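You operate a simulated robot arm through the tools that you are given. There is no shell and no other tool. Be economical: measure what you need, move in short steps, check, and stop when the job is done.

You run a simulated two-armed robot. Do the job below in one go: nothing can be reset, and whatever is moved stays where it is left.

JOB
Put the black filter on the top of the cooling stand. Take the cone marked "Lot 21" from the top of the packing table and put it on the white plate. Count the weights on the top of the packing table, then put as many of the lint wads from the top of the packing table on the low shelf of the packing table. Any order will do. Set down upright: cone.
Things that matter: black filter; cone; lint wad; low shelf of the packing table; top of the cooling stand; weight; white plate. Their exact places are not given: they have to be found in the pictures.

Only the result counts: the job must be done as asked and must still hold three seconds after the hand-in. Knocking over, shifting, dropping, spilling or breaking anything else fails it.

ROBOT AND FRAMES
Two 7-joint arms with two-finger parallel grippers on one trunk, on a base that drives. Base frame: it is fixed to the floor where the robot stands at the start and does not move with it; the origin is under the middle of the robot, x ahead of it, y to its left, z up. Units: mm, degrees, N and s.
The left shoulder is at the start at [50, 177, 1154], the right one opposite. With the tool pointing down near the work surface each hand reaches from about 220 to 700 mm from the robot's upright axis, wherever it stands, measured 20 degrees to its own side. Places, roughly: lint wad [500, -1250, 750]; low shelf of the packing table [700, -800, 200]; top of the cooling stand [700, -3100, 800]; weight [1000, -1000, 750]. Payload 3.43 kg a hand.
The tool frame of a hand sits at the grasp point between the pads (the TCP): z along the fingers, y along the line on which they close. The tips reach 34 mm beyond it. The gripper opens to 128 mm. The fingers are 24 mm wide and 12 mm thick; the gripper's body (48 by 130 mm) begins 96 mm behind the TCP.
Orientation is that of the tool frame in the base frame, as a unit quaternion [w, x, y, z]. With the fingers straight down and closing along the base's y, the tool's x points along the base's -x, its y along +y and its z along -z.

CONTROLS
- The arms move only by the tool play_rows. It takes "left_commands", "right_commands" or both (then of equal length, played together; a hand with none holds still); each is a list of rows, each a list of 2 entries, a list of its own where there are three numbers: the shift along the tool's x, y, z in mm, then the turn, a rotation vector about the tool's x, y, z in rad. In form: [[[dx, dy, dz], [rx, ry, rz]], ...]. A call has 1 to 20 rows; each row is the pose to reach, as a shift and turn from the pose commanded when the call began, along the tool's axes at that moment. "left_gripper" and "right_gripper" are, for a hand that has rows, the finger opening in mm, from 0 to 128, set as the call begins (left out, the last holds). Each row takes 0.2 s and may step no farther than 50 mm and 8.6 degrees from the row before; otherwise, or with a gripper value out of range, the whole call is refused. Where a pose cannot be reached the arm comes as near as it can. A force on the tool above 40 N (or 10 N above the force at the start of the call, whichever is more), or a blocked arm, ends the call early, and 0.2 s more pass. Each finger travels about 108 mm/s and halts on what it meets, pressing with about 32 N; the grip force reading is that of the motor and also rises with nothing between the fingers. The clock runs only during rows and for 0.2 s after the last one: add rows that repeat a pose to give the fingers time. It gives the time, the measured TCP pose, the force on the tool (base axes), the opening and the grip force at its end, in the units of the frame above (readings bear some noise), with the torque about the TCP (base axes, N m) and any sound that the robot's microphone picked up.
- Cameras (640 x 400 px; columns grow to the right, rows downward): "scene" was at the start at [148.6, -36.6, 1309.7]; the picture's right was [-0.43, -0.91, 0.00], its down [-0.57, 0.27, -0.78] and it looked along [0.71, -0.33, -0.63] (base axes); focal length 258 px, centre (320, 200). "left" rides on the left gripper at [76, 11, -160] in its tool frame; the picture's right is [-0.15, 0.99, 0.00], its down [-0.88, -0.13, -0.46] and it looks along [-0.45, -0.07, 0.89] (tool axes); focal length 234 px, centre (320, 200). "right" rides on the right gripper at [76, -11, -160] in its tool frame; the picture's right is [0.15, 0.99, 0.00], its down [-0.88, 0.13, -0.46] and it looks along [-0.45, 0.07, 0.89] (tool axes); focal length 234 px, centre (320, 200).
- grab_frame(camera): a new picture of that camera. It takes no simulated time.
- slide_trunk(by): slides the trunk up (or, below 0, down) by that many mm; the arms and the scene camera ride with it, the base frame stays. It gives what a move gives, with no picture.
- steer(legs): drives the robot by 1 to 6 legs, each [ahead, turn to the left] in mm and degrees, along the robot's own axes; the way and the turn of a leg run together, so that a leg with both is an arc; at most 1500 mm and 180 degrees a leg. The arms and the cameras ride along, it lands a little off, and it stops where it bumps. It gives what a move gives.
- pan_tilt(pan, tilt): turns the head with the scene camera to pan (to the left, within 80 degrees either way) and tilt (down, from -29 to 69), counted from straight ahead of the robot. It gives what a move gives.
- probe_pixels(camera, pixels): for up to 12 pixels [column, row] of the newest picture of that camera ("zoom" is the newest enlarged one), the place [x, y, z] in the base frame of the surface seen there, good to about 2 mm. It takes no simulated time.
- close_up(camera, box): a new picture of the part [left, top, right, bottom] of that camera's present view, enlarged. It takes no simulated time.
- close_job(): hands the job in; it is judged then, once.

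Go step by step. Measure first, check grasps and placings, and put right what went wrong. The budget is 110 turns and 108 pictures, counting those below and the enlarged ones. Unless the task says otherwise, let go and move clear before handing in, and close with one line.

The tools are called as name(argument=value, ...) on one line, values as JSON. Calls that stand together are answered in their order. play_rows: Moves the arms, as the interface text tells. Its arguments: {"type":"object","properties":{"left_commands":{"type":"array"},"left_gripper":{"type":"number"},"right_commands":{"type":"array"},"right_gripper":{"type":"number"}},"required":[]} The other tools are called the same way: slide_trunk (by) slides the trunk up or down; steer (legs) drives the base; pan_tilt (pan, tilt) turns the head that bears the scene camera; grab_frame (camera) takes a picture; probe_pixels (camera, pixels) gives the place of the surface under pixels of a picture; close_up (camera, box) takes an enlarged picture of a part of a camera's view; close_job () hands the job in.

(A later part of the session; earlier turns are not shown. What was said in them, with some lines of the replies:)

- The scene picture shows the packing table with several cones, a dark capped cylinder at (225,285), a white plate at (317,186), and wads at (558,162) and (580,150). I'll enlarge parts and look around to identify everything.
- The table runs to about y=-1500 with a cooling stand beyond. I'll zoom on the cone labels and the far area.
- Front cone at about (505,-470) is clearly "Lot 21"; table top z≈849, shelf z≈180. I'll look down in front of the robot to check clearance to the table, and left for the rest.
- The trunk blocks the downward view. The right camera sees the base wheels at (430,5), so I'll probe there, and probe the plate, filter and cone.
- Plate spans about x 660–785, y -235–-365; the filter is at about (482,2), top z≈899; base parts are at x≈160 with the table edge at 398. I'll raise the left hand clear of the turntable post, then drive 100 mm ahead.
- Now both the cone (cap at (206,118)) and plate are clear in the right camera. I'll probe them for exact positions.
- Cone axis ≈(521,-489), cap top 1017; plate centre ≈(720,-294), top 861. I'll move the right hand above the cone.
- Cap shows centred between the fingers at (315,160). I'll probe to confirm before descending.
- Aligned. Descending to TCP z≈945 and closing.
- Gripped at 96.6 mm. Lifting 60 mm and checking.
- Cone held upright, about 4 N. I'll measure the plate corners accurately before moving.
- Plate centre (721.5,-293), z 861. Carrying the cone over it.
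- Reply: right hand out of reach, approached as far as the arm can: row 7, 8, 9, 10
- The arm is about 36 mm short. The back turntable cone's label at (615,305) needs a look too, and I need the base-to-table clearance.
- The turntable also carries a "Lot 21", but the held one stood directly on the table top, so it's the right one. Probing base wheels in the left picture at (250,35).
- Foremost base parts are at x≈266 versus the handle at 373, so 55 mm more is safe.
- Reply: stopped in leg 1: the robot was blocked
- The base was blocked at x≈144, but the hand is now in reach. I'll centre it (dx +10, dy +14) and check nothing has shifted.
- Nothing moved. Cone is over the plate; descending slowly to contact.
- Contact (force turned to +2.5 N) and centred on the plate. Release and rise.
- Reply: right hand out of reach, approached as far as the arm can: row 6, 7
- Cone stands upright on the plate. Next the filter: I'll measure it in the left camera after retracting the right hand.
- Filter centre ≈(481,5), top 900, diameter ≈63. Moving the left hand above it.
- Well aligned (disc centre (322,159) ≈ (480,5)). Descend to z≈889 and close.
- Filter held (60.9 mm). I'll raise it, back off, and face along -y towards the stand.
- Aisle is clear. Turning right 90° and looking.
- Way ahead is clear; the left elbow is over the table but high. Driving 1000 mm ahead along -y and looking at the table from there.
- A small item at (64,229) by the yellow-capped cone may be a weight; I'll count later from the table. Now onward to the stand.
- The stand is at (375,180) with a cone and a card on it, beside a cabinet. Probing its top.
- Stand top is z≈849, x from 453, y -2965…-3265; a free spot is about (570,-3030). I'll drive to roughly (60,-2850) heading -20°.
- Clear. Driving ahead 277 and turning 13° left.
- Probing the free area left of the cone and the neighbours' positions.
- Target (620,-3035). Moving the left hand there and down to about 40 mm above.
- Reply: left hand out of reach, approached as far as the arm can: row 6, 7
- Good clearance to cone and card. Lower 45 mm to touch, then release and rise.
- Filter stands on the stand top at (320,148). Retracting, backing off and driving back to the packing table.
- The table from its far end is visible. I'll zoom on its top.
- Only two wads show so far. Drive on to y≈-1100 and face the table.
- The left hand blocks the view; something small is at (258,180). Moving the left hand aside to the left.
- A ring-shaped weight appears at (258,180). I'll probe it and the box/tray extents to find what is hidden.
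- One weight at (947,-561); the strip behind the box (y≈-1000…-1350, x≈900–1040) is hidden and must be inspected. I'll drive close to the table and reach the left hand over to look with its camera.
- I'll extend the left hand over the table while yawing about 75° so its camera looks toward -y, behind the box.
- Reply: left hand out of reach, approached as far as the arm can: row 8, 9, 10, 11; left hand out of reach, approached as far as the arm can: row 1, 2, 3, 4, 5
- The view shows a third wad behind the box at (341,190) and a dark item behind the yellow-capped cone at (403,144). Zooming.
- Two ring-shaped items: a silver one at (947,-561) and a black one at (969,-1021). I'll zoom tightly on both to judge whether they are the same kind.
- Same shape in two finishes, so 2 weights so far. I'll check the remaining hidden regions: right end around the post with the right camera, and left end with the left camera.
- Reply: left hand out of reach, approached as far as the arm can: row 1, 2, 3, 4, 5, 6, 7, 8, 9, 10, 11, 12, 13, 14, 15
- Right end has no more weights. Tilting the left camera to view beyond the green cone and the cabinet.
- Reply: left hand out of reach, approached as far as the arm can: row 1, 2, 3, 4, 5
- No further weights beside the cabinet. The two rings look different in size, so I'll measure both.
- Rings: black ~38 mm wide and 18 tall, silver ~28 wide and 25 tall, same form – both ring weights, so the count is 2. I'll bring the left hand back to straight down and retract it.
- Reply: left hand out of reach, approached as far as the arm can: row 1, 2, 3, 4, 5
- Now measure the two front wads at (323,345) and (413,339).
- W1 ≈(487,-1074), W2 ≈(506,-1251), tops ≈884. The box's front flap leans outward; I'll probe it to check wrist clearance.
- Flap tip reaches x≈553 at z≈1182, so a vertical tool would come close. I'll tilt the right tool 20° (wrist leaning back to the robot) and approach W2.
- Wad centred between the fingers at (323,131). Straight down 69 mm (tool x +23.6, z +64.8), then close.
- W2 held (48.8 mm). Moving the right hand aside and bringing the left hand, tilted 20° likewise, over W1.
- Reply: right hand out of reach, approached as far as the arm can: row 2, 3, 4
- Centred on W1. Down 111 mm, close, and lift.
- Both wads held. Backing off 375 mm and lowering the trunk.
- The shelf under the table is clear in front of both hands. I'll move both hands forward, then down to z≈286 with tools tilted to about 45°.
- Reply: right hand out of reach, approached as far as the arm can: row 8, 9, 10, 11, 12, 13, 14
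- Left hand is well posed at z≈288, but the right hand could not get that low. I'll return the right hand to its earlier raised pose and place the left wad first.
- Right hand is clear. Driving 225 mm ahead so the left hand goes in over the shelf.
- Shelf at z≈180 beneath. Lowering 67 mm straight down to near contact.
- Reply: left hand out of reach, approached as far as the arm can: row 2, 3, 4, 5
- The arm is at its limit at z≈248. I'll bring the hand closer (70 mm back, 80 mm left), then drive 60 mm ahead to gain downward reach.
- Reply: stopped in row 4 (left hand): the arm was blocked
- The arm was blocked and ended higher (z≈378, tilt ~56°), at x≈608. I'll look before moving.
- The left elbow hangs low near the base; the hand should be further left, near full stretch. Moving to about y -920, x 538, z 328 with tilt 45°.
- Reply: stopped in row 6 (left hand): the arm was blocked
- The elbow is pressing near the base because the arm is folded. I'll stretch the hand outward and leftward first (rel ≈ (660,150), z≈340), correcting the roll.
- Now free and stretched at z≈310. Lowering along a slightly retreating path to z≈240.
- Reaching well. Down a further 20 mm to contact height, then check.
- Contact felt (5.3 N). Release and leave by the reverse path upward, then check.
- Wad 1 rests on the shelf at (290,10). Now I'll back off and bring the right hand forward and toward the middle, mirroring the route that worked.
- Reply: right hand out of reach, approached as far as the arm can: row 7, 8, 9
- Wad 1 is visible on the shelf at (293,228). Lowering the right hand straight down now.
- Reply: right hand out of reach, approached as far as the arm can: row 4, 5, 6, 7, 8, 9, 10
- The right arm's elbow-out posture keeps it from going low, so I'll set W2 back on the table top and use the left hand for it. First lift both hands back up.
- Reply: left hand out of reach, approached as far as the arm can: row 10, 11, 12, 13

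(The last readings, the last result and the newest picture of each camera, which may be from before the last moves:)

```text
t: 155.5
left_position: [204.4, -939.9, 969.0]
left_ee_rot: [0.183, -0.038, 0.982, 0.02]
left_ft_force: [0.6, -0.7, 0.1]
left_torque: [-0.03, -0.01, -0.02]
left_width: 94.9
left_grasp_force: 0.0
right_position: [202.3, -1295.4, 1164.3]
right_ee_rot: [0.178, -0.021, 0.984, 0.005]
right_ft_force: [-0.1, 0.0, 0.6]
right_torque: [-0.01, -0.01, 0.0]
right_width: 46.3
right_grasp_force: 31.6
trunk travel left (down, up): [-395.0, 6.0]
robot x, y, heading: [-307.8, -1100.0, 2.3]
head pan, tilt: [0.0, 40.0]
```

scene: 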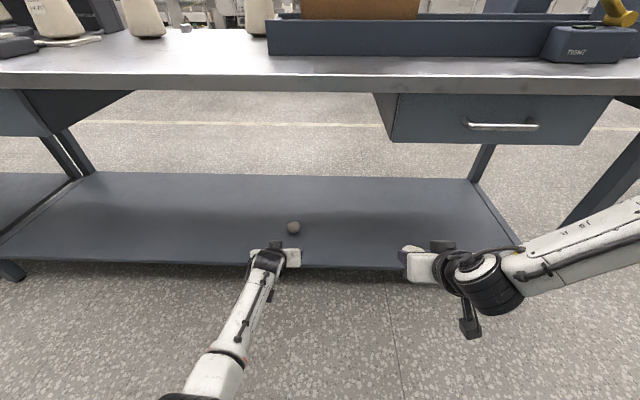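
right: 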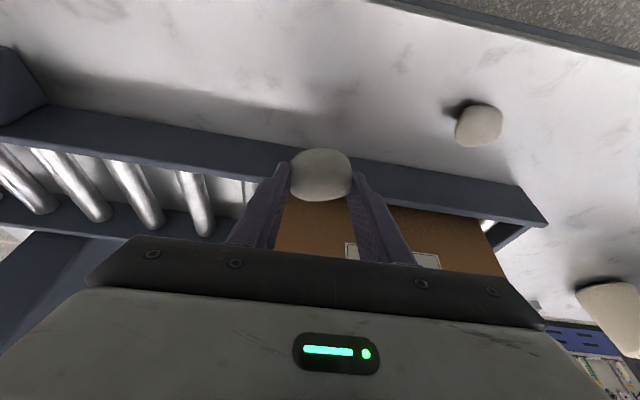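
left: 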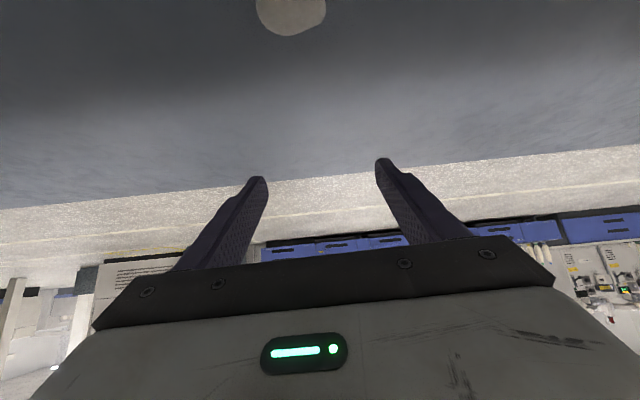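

Trunk is up. Lower the right hand to z≈1034 and drive 270 mm ahead.

play_rows(right_commands=[[[15, 0, 41], [0, 0, 0]], [[30, 0, 82], [0, 0, 0]], [[45, 0, 122], [0, 0, 0]], [[45, 0, 122], [0, 0, 0]]])

steer(legs=[[270, 0]])

grab_frame(camera="scene")

```text
t: 156.5
left_position: [204.4, -940.3, 969.1]
left_ee_rot: [0.182, -0.038, 0.982, 0.02]
left_ft_force: [-0.1, 0.0, -0.6]
left_torque: [0.0, 0.01, 0.01]
left_width: 94.8
left_grasp_force: 0.1
right_position: [204.8, -1294.5, 1032.4]
right_ee_rot: [0.18, -0.02, 0.984, 0.004]
right_ft_force: [-0.8, 0.0, -0.5]
right_torque: [0.0, 0.02, -0.03]
right_width: 46.5
right_grasp_force: 31.8
trunk travel left (down, up): [-395.0, 6.0]
robot x, y, heading: [-309.7, -1096.6, 2.1]
head pan, tilt: [0.0, 40.0]
```

```text
t: 158.4
left_position: [477.3, -929.0, 969.5]
left_ee_rot: [0.183, -0.039, 0.982, 0.021]
left_ft_force: [-0.1, 0.3, 0.0]
left_torque: [0.0, -0.02, 0.01]
left_width: 95.3
left_grasp_force: 0.0
right_position: [476.9, -1282.4, 1031.1]
right_ee_rot: [0.179, -0.021, 0.984, 0.005]
right_ft_force: [0.1, 0.0, -0.7]
right_torque: [0.01, 0.02, -0.02]
right_width: 46.5
right_grasp_force: 31.7
trunk travel left (down, up): [-395.0, 6.0]
robot x, y, heading: [-35.3, -1087.6, 2.3]
head pan, tilt: [0.0, 40.0]
```

```text
19 pictures are left
```

scene: 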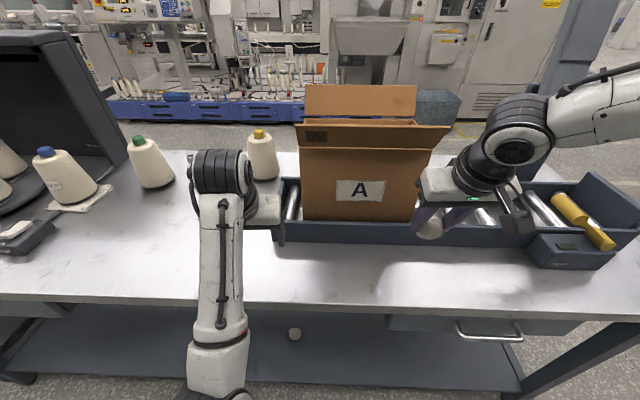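

Moving W2 left to y≈-1102 and down to the table to release.

play_rows(right_commands=[[[0, 45, 0], [0, 0, 0]], [[0, 90, 0], [0, 0, 0]], [[0, 135, 0], [0, 0, 0]], [[0, 178, 0], [0, 0, 0]], [[15, 178, 41], [0, 0, 0]], [[30, 178, 82], [0, 0, 0]], [[42, 178, 112], [0, 0, 0]], [[48.5, 178, 129.5], [0, 0, 0]], [[48.5, 178, 129.5], [0, 0, 0]]])

play_rows(right_commands=[[[0, 0, 0], [0, 0, 0]], [[0, 0, 0], [0, 0, 0]], [[0, 0, 0], [0, 0, 0]], [[-14, 0, -38], [0, 0, 0]], [[-30, 0, -80], [0, 0, 0]], [[-44, 0, -117], [0, 0, 0]], [[-44, -45, -117], [0, 0, 0]], [[-44, -90, -117], [0, 0, 0]], [[-44, -135, -117], [0, 0, 0]], [[-44, -180, -117], [0, 0, 0]], [[-44, -225, -117], [0, 0, 0]], [[-44, -250, -117], [0, 0, 0]], [[-44, -250, -117], [0, 0, 0]]], right_gripper=90)

grab_frame(camera="scene")

```text
t: 160.4
left_position: [478.4, -927.7, 968.9]
left_ee_rot: [0.182, -0.039, 0.982, 0.021]
left_ft_force: [0.4, -0.5, 0.6]
left_torque: [0.0, 0.04, -0.02]
left_width: 95.1
left_grasp_force: 0.1
right_position: [439.3, -1211.4, 960.5]
right_ee_rot: [0.179, -0.022, 0.984, 0.005]
right_ft_force: [-0.6, 0.4, -0.5]
right_torque: [-0.01, 0.0, 0.01]
right_width: 46.3
right_grasp_force: 31.5
right hand out of reach, approached as far as the arm can: row 3, 4, 5, 6, 7, 8, 9
trunk travel left (down, up): [-395.0, 6.0]
robot x, y, heading: [-32.9, -1085.4, 2.2]
head pan, tilt: [0.0, 40.0]
```

```text
t: 163.2
left_position: [477.6, -927.7, 967.9]
left_ee_rot: [0.182, -0.04, 0.982, 0.021]
left_ft_force: [0.1, 1.0, 0.4]
left_torque: [0.0, 0.0, -0.01]
left_width: 94.9
left_grasp_force: 0.0
right_position: [449.7, -1465.3, 1090.2]
right_ee_rot: [0.179, -0.021, 0.984, 0.004]
right_ft_force: [0.3, 0.3, -0.2]
right_torque: [0.02, 0.01, 0.02]
right_width: 90.0
right_grasp_force: 0.0
trunk travel left (down, up): [-395.0, 6.0]
robot x, y, heading: [-36.2, -1087.4, 2.3]
head pan, tilt: [0.0, 40.0]
```

```text
18 pictures are left
```

scene: 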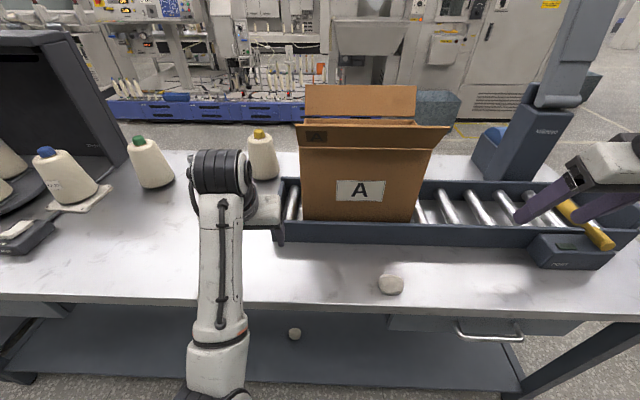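

The right arm stopped short and the wad fell about 7 cm, but it lies safely on the table at (390,285). Measuring it for the left hand.

probe_pixels(camera="scene", pixels=[[390, 285], [380, 285], [403, 285], [391, 277], [391, 292]])

close_up(camera="scene", box=[350, 260, 430, 310])

```text
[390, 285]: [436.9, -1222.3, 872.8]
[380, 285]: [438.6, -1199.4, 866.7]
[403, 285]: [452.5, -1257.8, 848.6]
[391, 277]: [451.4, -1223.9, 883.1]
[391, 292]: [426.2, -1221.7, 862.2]
```

```text
8.00 times, centred on (390, 285) of scene
```

zoom: 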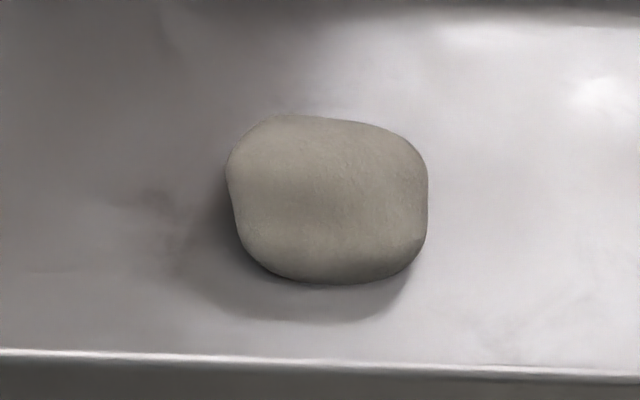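

Wad centre ≈(446,-1225). Moving the left hand over it at height.

play_rows(left_commands=[[[7, -43, -8], [0, 0, 0]], [[14, -86, -15], [0, 0, 0]], [[20, -129, -20], [0, 0, 0]], [[27, -172, -22], [0, 0, 0]], [[34, -215, -22], [0, 0, 0]], [[40, -258, -22], [0, 0, 0]], [[46, -296, -20], [0, 0, 0]], [[46, -296, -20], [0, 0, 0]]])

grab_frame(camera="left")

```text
t: 164.7
left_position: [440.1, -1130.6, 890.7]
left_ee_rot: [0.128, -0.07, 0.987, 0.065]
left_ft_force: [-11.3, 2.3, 20.9]
left_torque: [-0.95, 0.38, -0.6]
left_width: 90.9
left_grasp_force: 0.1
left hand out of reach, approached as far as the arm can: row 1, 2, 3, 4
right_position: [447.6, -1465.0, 1091.7]
right_ee_rot: [0.179, -0.021, 0.984, 0.004]
right_ft_force: [-0.4, 0.5, 0.1]
right_torque: [-0.04, 0.02, 0.01]
right_width: 89.9
right_grasp_force: 0.0
trunk travel left (down, up): [-395.0, 6.0]
robot x, y, heading: [-35.7, -1089.6, 2.2]
head pan, tilt: [0.0, 40.0]
stopped in row 7 (left hand): the force on the tool passed its limit (the readings are from after the stop); the commanded pose is now the measured one
```

```text
16 pictures are left
```

left: 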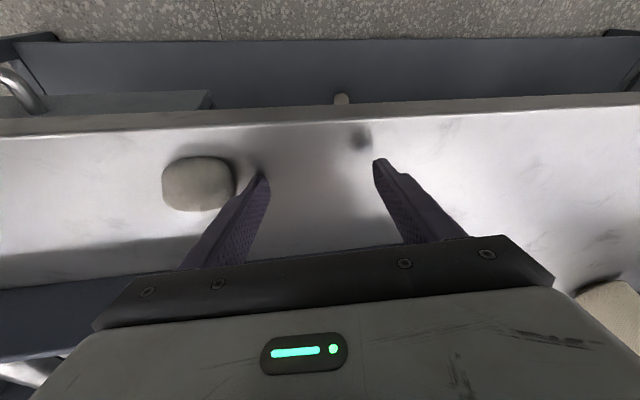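

The hand dipped and touched the table, but nothing moved: wad sits at (200,183). Lifting straight back first.

play_rows(left_commands=[[[-5, 0, -35], [0, 0, 0]], [[-15, 0, -75], [0, 0, 0]], [[-25, 0, -115], [0, 0, 0]], [[-25, 0, -115], [0, 0, 0]]])

grab_frame(camera="scene")

```text
t: 165.7
left_position: [437.0, -1146.8, 1006.5]
left_ee_rot: [0.127, -0.07, 0.987, 0.065]
left_ft_force: [0.2, -0.2, 0.6]
left_torque: [0.01, 0.02, 0.01]
left_width: 94.9
left_grasp_force: 0.1
right_position: [448.9, -1465.3, 1089.8]
right_ee_rot: [0.179, -0.021, 0.984, 0.005]
right_ft_force: [0.4, 0.6, -0.5]
right_torque: [0.04, 0.01, 0.0]
right_width: 90.0
right_grasp_force: 0.0
trunk travel left (down, up): [-395.0, 6.0]
robot x, y, heading: [-39.3, -1086.7, 2.5]
head pan, tilt: [0.0, 40.0]
```

```text
15 pictures are left
```

scene: 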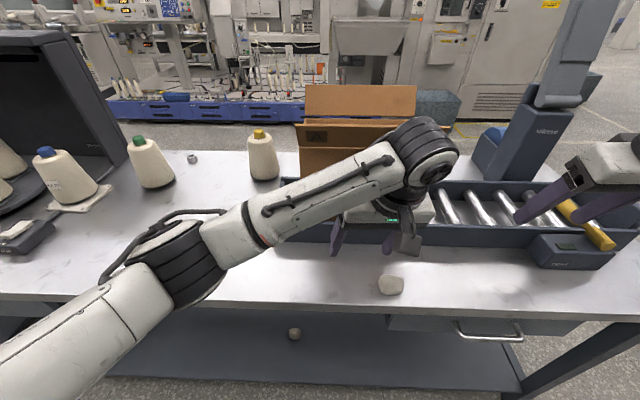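

Posture is fine now. Shifting to above the wad with the orientation corrected, z≈930.

play_rows(left_commands=[[[8, -25, 10], [0.035, -0.025, 0.015]], [[15, -50, 25], [0.07, -0.05, 0.03]], [[22, -75, 42], [0.1, -0.07, 0.045]], [[29, -88, 60], [0.135, -0.092, 0.057]], [[29, -88, 66], [0.135, -0.092, 0.057]], [[29, -88, 66], [0.135, -0.092, 0.057]]], left_gripper=100)

grab_frame(camera="left")

```text
t: 167.3
left_position: [471.6, -1180.7, 919.5]
left_ee_rot: [0.185, -0.063, 0.98, 0.032]
left_ft_force: [0.0, 0.0, -0.2]
left_torque: [0.03, -0.01, -0.01]
left_width: 99.7
left_grasp_force: 0.0
right_position: [448.9, -1465.4, 1090.0]
right_ee_rot: [0.179, -0.022, 0.984, 0.005]
right_ft_force: [-1.1, 0.9, -0.2]
right_torque: [0.03, -0.01, -0.01]
right_width: 90.2
right_grasp_force: 0.1
trunk travel left (down, up): [-395.0, 6.0]
robot x, y, heading: [-35.6, -1086.0, 2.3]
head pan, tilt: [0.0, 40.0]
stopped in row 6 (left hand): the arm was blocked; the commanded pose is now the measured one
```

```text
14 pictures are left
```

left: 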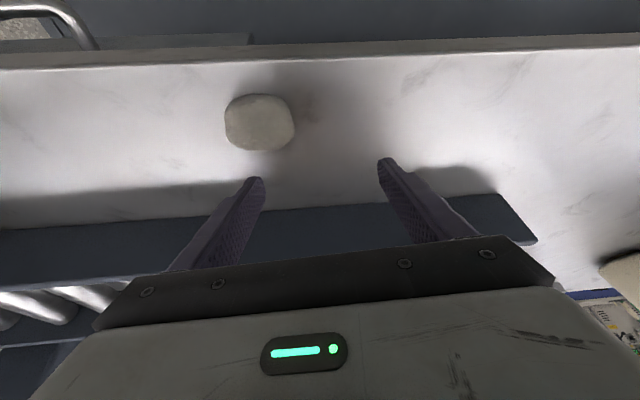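

The crossing arm gets blocked by the robot itself. I'll raise the hand and rotate the robot 32° right so the wad lies to the left-arm side.

play_rows(left_commands=[[[-12, 10, -32], [0, 0, 0]], [[-24, 20, -64], [0, 0, 0]], [[-36, 40, -94], [0, 0, 0]], [[-36, 40, -94], [0, 0, 0]]])

steer(legs=[[0, -32]])

grab_frame(camera="scene")

```text
t: 168.3
left_position: [462.0, -1148.1, 1024.2]
left_ee_rot: [0.185, -0.06, 0.981, 0.029]
left_ft_force: [-0.4, -0.5, -0.3]
left_torque: [0.01, -0.02, 0.02]
left_width: 100.0
left_grasp_force: 0.1
right_position: [449.2, -1464.8, 1090.0]
right_ee_rot: [0.179, -0.022, 0.984, 0.004]
right_ft_force: [0.0, -0.7, -0.2]
right_torque: [-0.02, 0.02, -0.02]
right_width: 90.2
right_grasp_force: 0.2
trunk travel left (down, up): [-395.0, 6.0]
robot x, y, heading: [-35.6, -1085.1, 2.2]
head pan, tilt: [0.0, 40.0]
```

```text
t: 170.2
left_position: [357.1, -1401.1, 1023.4]
left_ee_rot: [0.186, 0.211, 0.959, -0.022]
left_ft_force: [0.4, -0.3, 0.0]
left_torque: [0.02, -0.03, 0.01]
left_width: 100.1
left_grasp_force: 0.0
right_position: [176.3, -1665.0, 1089.6]
right_ee_rot: [0.174, 0.25, 0.952, -0.045]
right_ft_force: [-0.1, 0.2, -0.4]
right_torque: [0.0, -0.02, -0.05]
right_width: 89.9
right_grasp_force: 0.1
trunk travel left (down, up): [-395.0, 6.0]
robot x, y, heading: [-38.6, -1088.0, -29.4]
head pan, tilt: [0.0, 40.0]
```

```text
13 pictures are left
```

scene: 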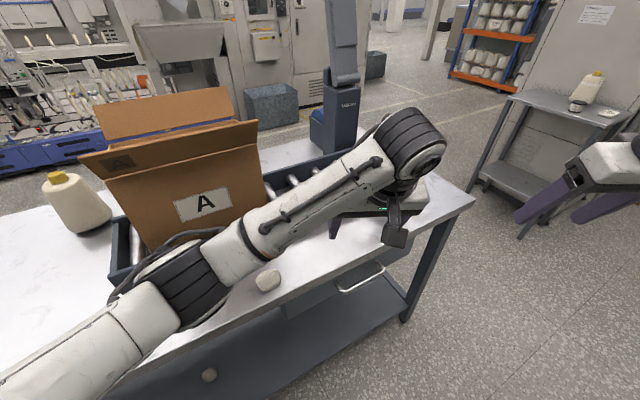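

The wad at (268,280) is now on the left-arm side. Moving the left hand 195 mm left above it.

play_rows(left_commands=[[[0, 40, 0], [0.016, 0.003, 0.017]], [[0, 80, 0], [0.032, 0.006, 0.034]], [[0, 120, 0], [0.048, 0.009, 0.05]], [[0, 160, 0], [0.064, 0.012, 0.069]], [[0, 195, 0], [0.064, 0.012, 0.069]], [[0, 195, 0], [0.064, 0.012, 0.069]]])

grab_frame(camera="left")

```text
t: 171.6
left_position: [435.7, -1226.9, 1027.8]
left_ee_rot: [0.174, 0.249, 0.952, -0.045]
left_ft_force: [-0.7, -0.1, -0.4]
left_torque: [0.02, -0.01, -0.02]
left_width: 99.9
left_grasp_force: 0.1
right_position: [176.4, -1666.1, 1090.9]
right_ee_rot: [0.173, 0.25, 0.952, -0.045]
right_ft_force: [0.5, 0.4, -0.4]
right_torque: [0.02, 0.02, 0.02]
right_width: 90.2
right_grasp_force: 0.0
trunk travel left (down, up): [-395.0, 6.0]
robot x, y, heading: [-35.7, -1087.5, -29.4]
head pan, tilt: [0.0, 40.0]
```

```text
12 pictures are left
```

left: 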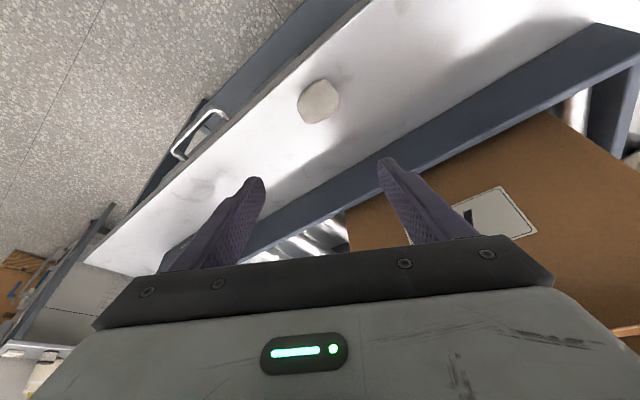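

Centred. Down 138 mm and check height before closing.

play_rows(left_commands=[[[15, 2, 41], [0, 0, 0]], [[30, 4, 82], [0, 0, 0]], [[41, 6, 113], [0, 0, 0]], [[47, 6, 129], [0, 0, 0]], [[47, 6, 129], [0, 0, 0]]])

```text
t: 172.8
left_position: [439.9, -1218.3, 892.6]
left_ee_rot: [0.174, 0.25, 0.951, -0.045]
left_ft_force: [0.4, -0.2, -0.6]
left_torque: [-0.02, 0.02, -0.02]
left_width: 99.8
left_grasp_force: 0.0
right_position: [176.4, -1665.0, 1090.3]
right_ee_rot: [0.173, 0.25, 0.952, -0.044]
right_ft_force: [0.0, 0.8, 0.6]
right_torque: [0.02, 0.0, -0.03]
right_width: 90.1
right_grasp_force: 0.0
trunk travel left (down, up): [-395.0, 6.0]
robot x, y, heading: [-36.4, -1087.6, -29.6]
head pan, tilt: [0.0, 40.0]
```

Right height. Close, lift, and check.

play_rows(left_commands=[[[0, 0, 0], [0, 0, 0]], [[0, 0, 0], [0, 0, 0]], [[0, 0, 0], [0, 0, 0]], [[0, 0, 0], [0, 0, 0]], [[0, 0, 0], [0, 0, 0]], [[-14, 0, -38], [0, 0, 0]], [[-28, 0, -76], [0, 0, 0]], [[-40, 0, -110], [0, 0, 0]], [[-40, 0, -110], [0, 0, 0]]], left_gripper=25)

grab_frame(camera="left")

```text
t: 174.8
left_position: [438.3, -1218.8, 1011.5]
left_ee_rot: [0.173, 0.249, 0.952, -0.045]
left_ft_force: [-0.5, 1.4, 0.8]
left_torque: [-0.03, 0.0, 0.0]
left_width: 48.2
left_grasp_force: 32.6
right_position: [176.1, -1664.8, 1090.1]
right_ee_rot: [0.173, 0.249, 0.952, -0.044]
right_ft_force: [0.3, -0.4, 0.1]
right_torque: [0.02, -0.02, 0.02]
right_width: 90.1
right_grasp_force: 0.0
trunk travel left (down, up): [-395.0, 6.0]
robot x, y, heading: [-35.7, -1086.1, -29.4]
head pan, tilt: [0.0, 40.0]
```

```text
11 pictures are left
```

left: 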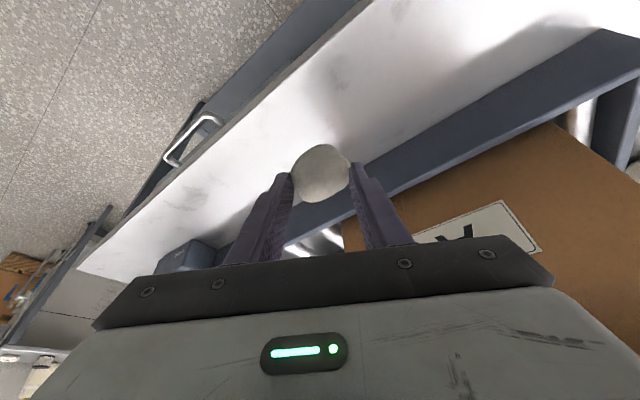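

Wad held (48.2 mm). Backing off 330 mm, squaring up, and lowering the trunk.

steer(legs=[[-330, 0], [0, 31.5]])

slide_trunk(by=-394)

```text
t: 178.5
left_position: [154.5, -790.1, 1008.8]
left_ee_rot: [0.18, -0.019, 0.984, 0.005]
left_ft_force: [0.3, 0.9, 0.7]
left_torque: [-0.02, -0.01, -0.04]
left_width: 48.5
left_grasp_force: 31.9
right_position: [165.3, -1306.8, 1091.1]
right_ee_rot: [0.178, -0.019, 0.984, 0.004]
right_ft_force: [-0.1, 1.3, 0.5]
right_torque: [0.0, 0.02, -0.03]
right_width: 89.9
right_grasp_force: 0.0
trunk travel left (down, up): [-395.0, 6.0]
robot x, y, heading: [-318.4, -923.6, 2.2]
head pan, tilt: [0.0, 40.0]
```

```text
t: 182.3
left_position: [154.5, -790.7, 615.8]
left_ee_rot: [0.179, -0.019, 0.984, 0.004]
left_ft_force: [0.8, 0.6, 0.0]
left_torque: [-0.03, -0.03, 0.02]
left_width: 46.3
left_grasp_force: 31.7
right_position: [165.3, -1306.0, 695.3]
right_ee_rot: [0.179, -0.02, 0.984, 0.005]
right_ft_force: [0.2, 0.3, -0.2]
right_torque: [0.03, -0.01, 0.01]
right_width: 89.8
right_grasp_force: 0.0
trunk travel left (down, up): [-1.0, 400.0]
robot x, y, heading: [-322.6, -922.2, 2.2]
head pan, tilt: [0.0, 40.0]
```

The right hand must be retracted so it doesn't meet the drawer. Doing that while the left hand goes forward and down with tilt.

play_rows(left_commands=[[[-35, 0, 13], [0, 0, 0]], [[-70, 0, 26], [0, 0, 0]], [[-105, 0, 40], [0, 0, 0]], [[-140, 0, 53], [0, 0, 0]], [[-130, 0, 92], [0, 0, 0]], [[-120, 0, 131], [0, 0, 0]], [[-110, 0, 170], [0, -0.1, 0]], [[-100, 0, 209], [0, -0.2, 0]], [[-90, 0, 248], [0, -0.3, 0]], [[-80, 0, 287], [0, -0.4, 0]], [[-70, 0, 326], [0, -0.45, 0]], [[-70, 0, 326], [0, -0.45, 0]]], right_commands=[[[-10, 0, -28], [0, 0, 0]], [[-21, 0, -56], [0, 0, 0]], [[10, 5, -68], [0, 0, 0]], [[40, 10, -80], [0, 0, 0]], [[70, 20, -90], [0, 0, 0]], [[100, 30, -100], [0, 0, 0]], [[125, 40, -110], [0, 0, 0]], [[143, 40, -116], [0, 0, 0]], [[143, 40, -116], [0, 0, 0]], [[143, 40, -116], [0, 0, 0]], [[143, 40, -116], [0, 0, 0]], [[143, 40, -116], [0, 0, 0]]])

grab_frame(camera="scene")

```text
t: 184.9
left_position: [335.2, -781.1, 335.4]
left_ee_rot: [0.394, -0.018, 0.919, 0.008]
left_ft_force: [0.1, 1.4, -0.4]
left_torque: [0.0, 0.04, 0.03]
left_width: 48.0
left_grasp_force: 31.9
right_position: [-10.0, -1274.8, 754.9]
right_ee_rot: [0.179, -0.019, 0.984, 0.004]
right_ft_force: [0.1, 0.2, 0.1]
right_torque: [0.01, 0.01, 0.0]
right_width: 89.9
right_grasp_force: 0.0
trunk travel left (down, up): [-1.0, 400.0]
robot x, y, heading: [-313.9, -926.6, 2.2]
head pan, tilt: [0.0, 40.0]
```

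```text
10 pictures are left
```

scene: 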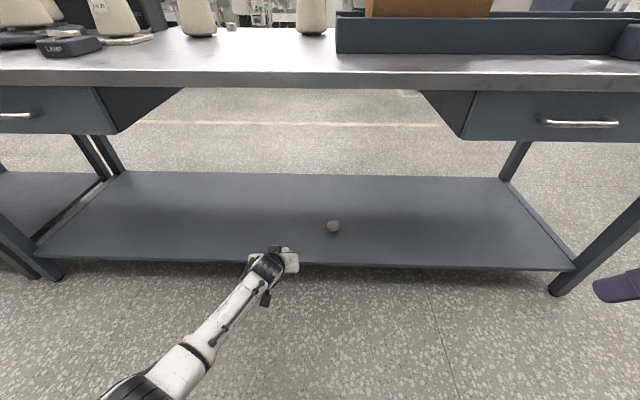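

Left hand is posed at z≈335; wad 1 sits at (333,226). Driving 285 mm ahead.

steer(legs=[[285, 0]])

```text
t: 186.9
left_position: [615.8, -770.1, 336.9]
left_ee_rot: [0.394, -0.018, 0.919, 0.009]
left_ft_force: [0.0, -0.8, -0.8]
left_torque: [0.01, -0.01, 0.0]
left_width: 47.9
left_grasp_force: 32.0
right_position: [270.1, -1264.4, 755.1]
right_ee_rot: [0.179, -0.02, 0.984, 0.004]
right_ft_force: [-0.2, 0.7, -0.8]
right_torque: [-0.01, 0.02, -0.01]
right_width: 90.1
right_grasp_force: 0.1
trunk travel left (down, up): [-1.0, 400.0]
robot x, y, heading: [-40.8, -917.0, 2.1]
head pan, tilt: [0.0, 40.0]
```

Lowering with a slight retreat to z≈240.

play_rows(left_commands=[[[26, 0, 8], [0, 0, 0]], [[52, 0, 16], [0, 0, 0]], [[79, 0, 23], [0, 0, 0]], [[105, 0, 31], [0, 0, 0]], [[105, 0, 31], [0, 0, 0]]])

```text
t: 187.9
left_position: [587.1, -651.9, 250.8]
left_ee_rot: [0.406, -0.023, 0.909, 0.087]
left_ft_force: [0.4, -0.6, 0.6]
left_torque: [-0.02, -0.05, -0.01]
left_width: 47.9
left_grasp_force: 32.3
right_position: [268.6, -1263.8, 754.5]
right_ee_rot: [0.179, -0.019, 0.984, 0.004]
right_ft_force: [0.8, 0.4, 1.2]
right_torque: [-0.02, -0.01, -0.01]
right_width: 90.3
right_grasp_force: 0.1
trunk travel left (down, up): [-1.0, 400.0]
robot x, y, heading: [-41.7, -917.0, 2.0]
head pan, tilt: [0.0, 40.0]
stopped in row 5 (left hand): the arm was blocked; the commanded pose is now the measured one
```

Blocked again with the hand pushed left to y≈-652, z≈251. Looking.

grab_frame(camera="left")

grab_frame(camera="scene")

```text
9 pictures are left
```

left: 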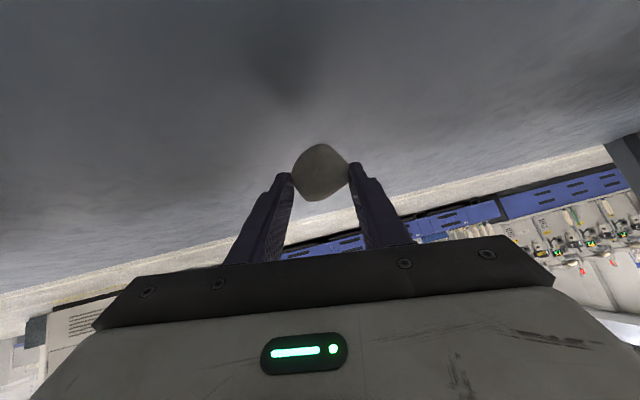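

```text
8 pictures are left
```

scene: 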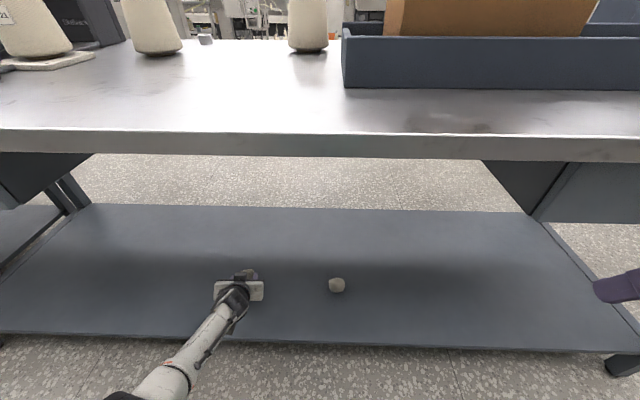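

The hand is simply rolled ~10° but well over the shelf, away from wad 1. I'll lower it straight down in small steps.

play_rows(left_commands=[[[7, -2, 6], [0, 0, 0]], [[13, -3, 12], [0, 0, 0]], [[18, -4, 16], [0, 0, 0]], [[20, -5, 18], [0, 0, 0]], [[20, -5, 18], [0, 0, 0]]])

```text
t: 189.1
left_position: [587.0, -654.7, 222.5]
left_ee_rot: [0.407, -0.022, 0.909, 0.084]
left_ft_force: [0.3, -1.3, -0.9]
left_torque: [0.0, 0.02, 0.0]
left_width: 48.1
left_grasp_force: 32.0
right_position: [270.7, -1264.5, 754.5]
right_ee_rot: [0.179, -0.019, 0.984, 0.003]
right_ft_force: [0.4, -0.6, -0.1]
right_torque: [0.01, 0.01, -0.01]
right_width: 90.0
right_grasp_force: 0.0
trunk travel left (down, up): [-1.0, 400.0]
robot x, y, heading: [-41.3, -917.8, 2.2]
head pan, tilt: [0.0, 40.0]
```

z≈222, no contact yet. A few millimetres more.

play_rows(left_commands=[[[1.5, 0, 1.5], [0, 0, 0]], [[3, -1, 3], [0, 0, 0]], [[4.5, -1, 4], [0, 0, 0]], [[4.5, -1, 4], [0, 0, 0]]])

```text
t: 190.1
left_position: [585.8, -655.7, 224.2]
left_ee_rot: [0.407, -0.021, 0.909, 0.085]
left_ft_force: [1.0, 0.3, -0.6]
left_torque: [0.02, 0.02, 0.01]
left_width: 47.4
left_grasp_force: 31.8
left hand out of reach, approached as far as the arm can: row 2, 3, 4
right_position: [270.6, -1264.5, 754.9]
right_ee_rot: [0.179, -0.019, 0.984, 0.004]
right_ft_force: [1.4, 0.1, -0.2]
right_torque: [0.01, -0.03, -0.01]
right_width: 90.1
right_grasp_force: 0.1
trunk travel left (down, up): [-1.0, 400.0]
robot x, y, heading: [-38.9, -913.3, 2.0]
head pan, tilt: [0.0, 40.0]
```

At reach limit; a slight retreat gives a bit more depth.

play_rows(left_commands=[[[5, 0, -3], [0, 0, 0]], [[10, 0, -5], [0, 0, 0]], [[14, -1, -5.5], [0, 0, 0]], [[14, -1, -5.5], [0, 0, 0]]])

grab_frame(camera="left")

```text
t: 191.1
left_position: [577.3, -656.6, 222.9]
left_ee_rot: [0.411, -0.022, 0.907, 0.085]
left_ft_force: [5.0, 1.4, 21.0]
left_torque: [0.01, -0.54, 0.0]
left_width: 47.9
left_grasp_force: 32.2
right_position: [269.5, -1264.2, 755.2]
right_ee_rot: [0.179, -0.019, 0.984, 0.004]
right_ft_force: [-0.2, -0.4, -0.9]
right_torque: [-0.01, 0.01, 0.03]
right_width: 90.0
right_grasp_force: 0.0
trunk travel left (down, up): [-1.0, 400.0]
robot x, y, heading: [-38.1, -913.6, 1.9]
head pan, tilt: [0.0, 40.0]
```

```text
7 pictures are left
```

left: 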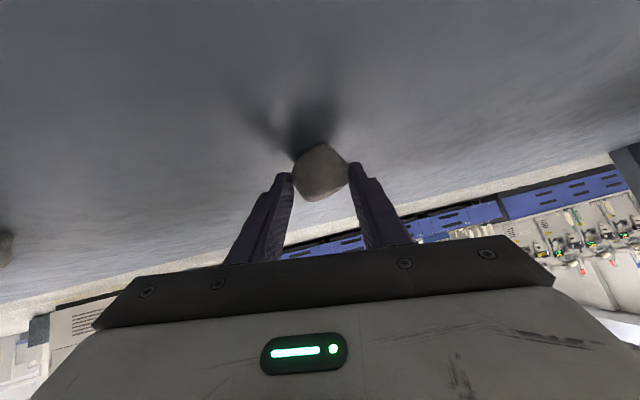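

Firm contact (21 N). Releasing and leaving upward-forward.

play_rows(left_commands=[[[-1, 0, -1], [0, 0, 0]], [[-1, 0, -1], [0, 0, 0]], [[-1, 0, -1], [0, 0, 0]], [[-20, 3, -10], [0, 0, 0]], [[-50, 8, -20], [0, 0, 0]], [[-80, 12, -28], [0, 0, 0]], [[-110, 16, -35], [0, 0, 0]], [[-110, 16, -35], [0, 0, 0]]], left_gripper=90)

grab_frame(camera="left")

```text
t: 192.9
left_position: [622.0, -647.9, 333.6]
left_ee_rot: [0.412, -0.02, 0.907, 0.087]
left_ft_force: [-0.7, -0.1, 0.1]
left_torque: [0.03, 0.02, -0.01]
left_width: 89.7
left_grasp_force: 0.1
right_position: [267.2, -1267.6, 754.2]
right_ee_rot: [0.181, -0.019, 0.983, 0.007]
right_ft_force: [1.2, 0.4, 1.0]
right_torque: [0.01, 0.02, 0.03]
right_width: 90.1
right_grasp_force: 0.1
trunk travel left (down, up): [-1.0, 400.0]
robot x, y, heading: [-37.6, -917.2, 2.3]
head pan, tilt: [0.0, 40.0]
```

```text
6 pictures are left
```

left: 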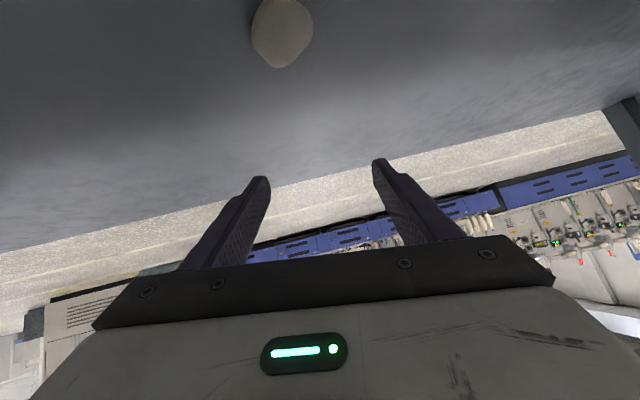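

Wad 2 rests on the shelf at (282,30). Backing away and doing a final check.

steer(legs=[[-290, 0]])

pan_tilt(pan=8, tilt=32)

grab_frame(camera="scene")

```text
t: 194.9
left_position: [334.4, -663.4, 330.7]
left_ee_rot: [0.411, -0.02, 0.907, 0.086]
left_ft_force: [0.0, 0.1, 0.0]
left_torque: [0.02, 0.01, 0.0]
left_width: 90.0
left_grasp_force: 0.0
right_position: [-21.1, -1277.6, 754.3]
right_ee_rot: [0.179, -0.017, 0.984, 0.005]
right_ft_force: [0.2, 0.2, 0.7]
right_torque: [-0.03, 0.06, -0.03]
right_width: 90.1
right_grasp_force: 0.2
trunk travel left (down, up): [-1.0, 400.0]
robot x, y, heading: [-327.4, -924.5, 1.7]
head pan, tilt: [0.0, 40.0]
```

```text
t: 195.6
left_position: [338.3, -663.4, 332.1]
left_ee_rot: [0.413, -0.021, 0.907, 0.084]
left_ft_force: [-0.1, 0.2, 0.1]
left_torque: [-0.01, 0.02, 0.0]
left_width: 89.9
left_grasp_force: 0.0
right_position: [-20.3, -1276.7, 753.9]
right_ee_rot: [0.179, -0.016, 0.984, 0.005]
right_ft_force: [0.7, 0.6, -0.3]
right_torque: [0.02, -0.01, 0.0]
right_width: 90.2
right_grasp_force: 0.1
trunk travel left (down, up): [-1.0, 400.0]
robot x, y, heading: [-328.2, -925.7, 1.7]
head pan, tilt: [8.0, 32.0]
```

```text
5 pictures are left
```

scene: 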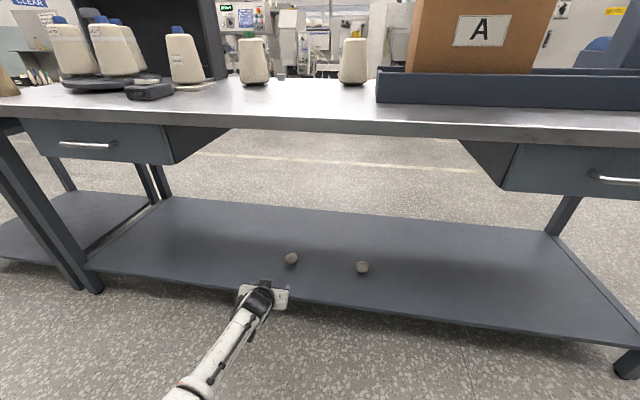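

Two wads lie on the low shelf at (291,258) and (362,267), and the cone stands upright on the white plate at (185,55). The filter is on the cooling stand and both hands are clear, so I'm handing in.

close_job()

```text
The job is handed in.
```

I've handed in the job: the black filter is on the cooling stand, the Lot 21 cone is upright on the white plate, and two lint wads are on the low shelf. I counted two weights, one silver and one black; the strip behind the turntable was the only part of the table top I couldn't see. One wad fell about 7 cm onto the table top on the way, and I picked it up again.
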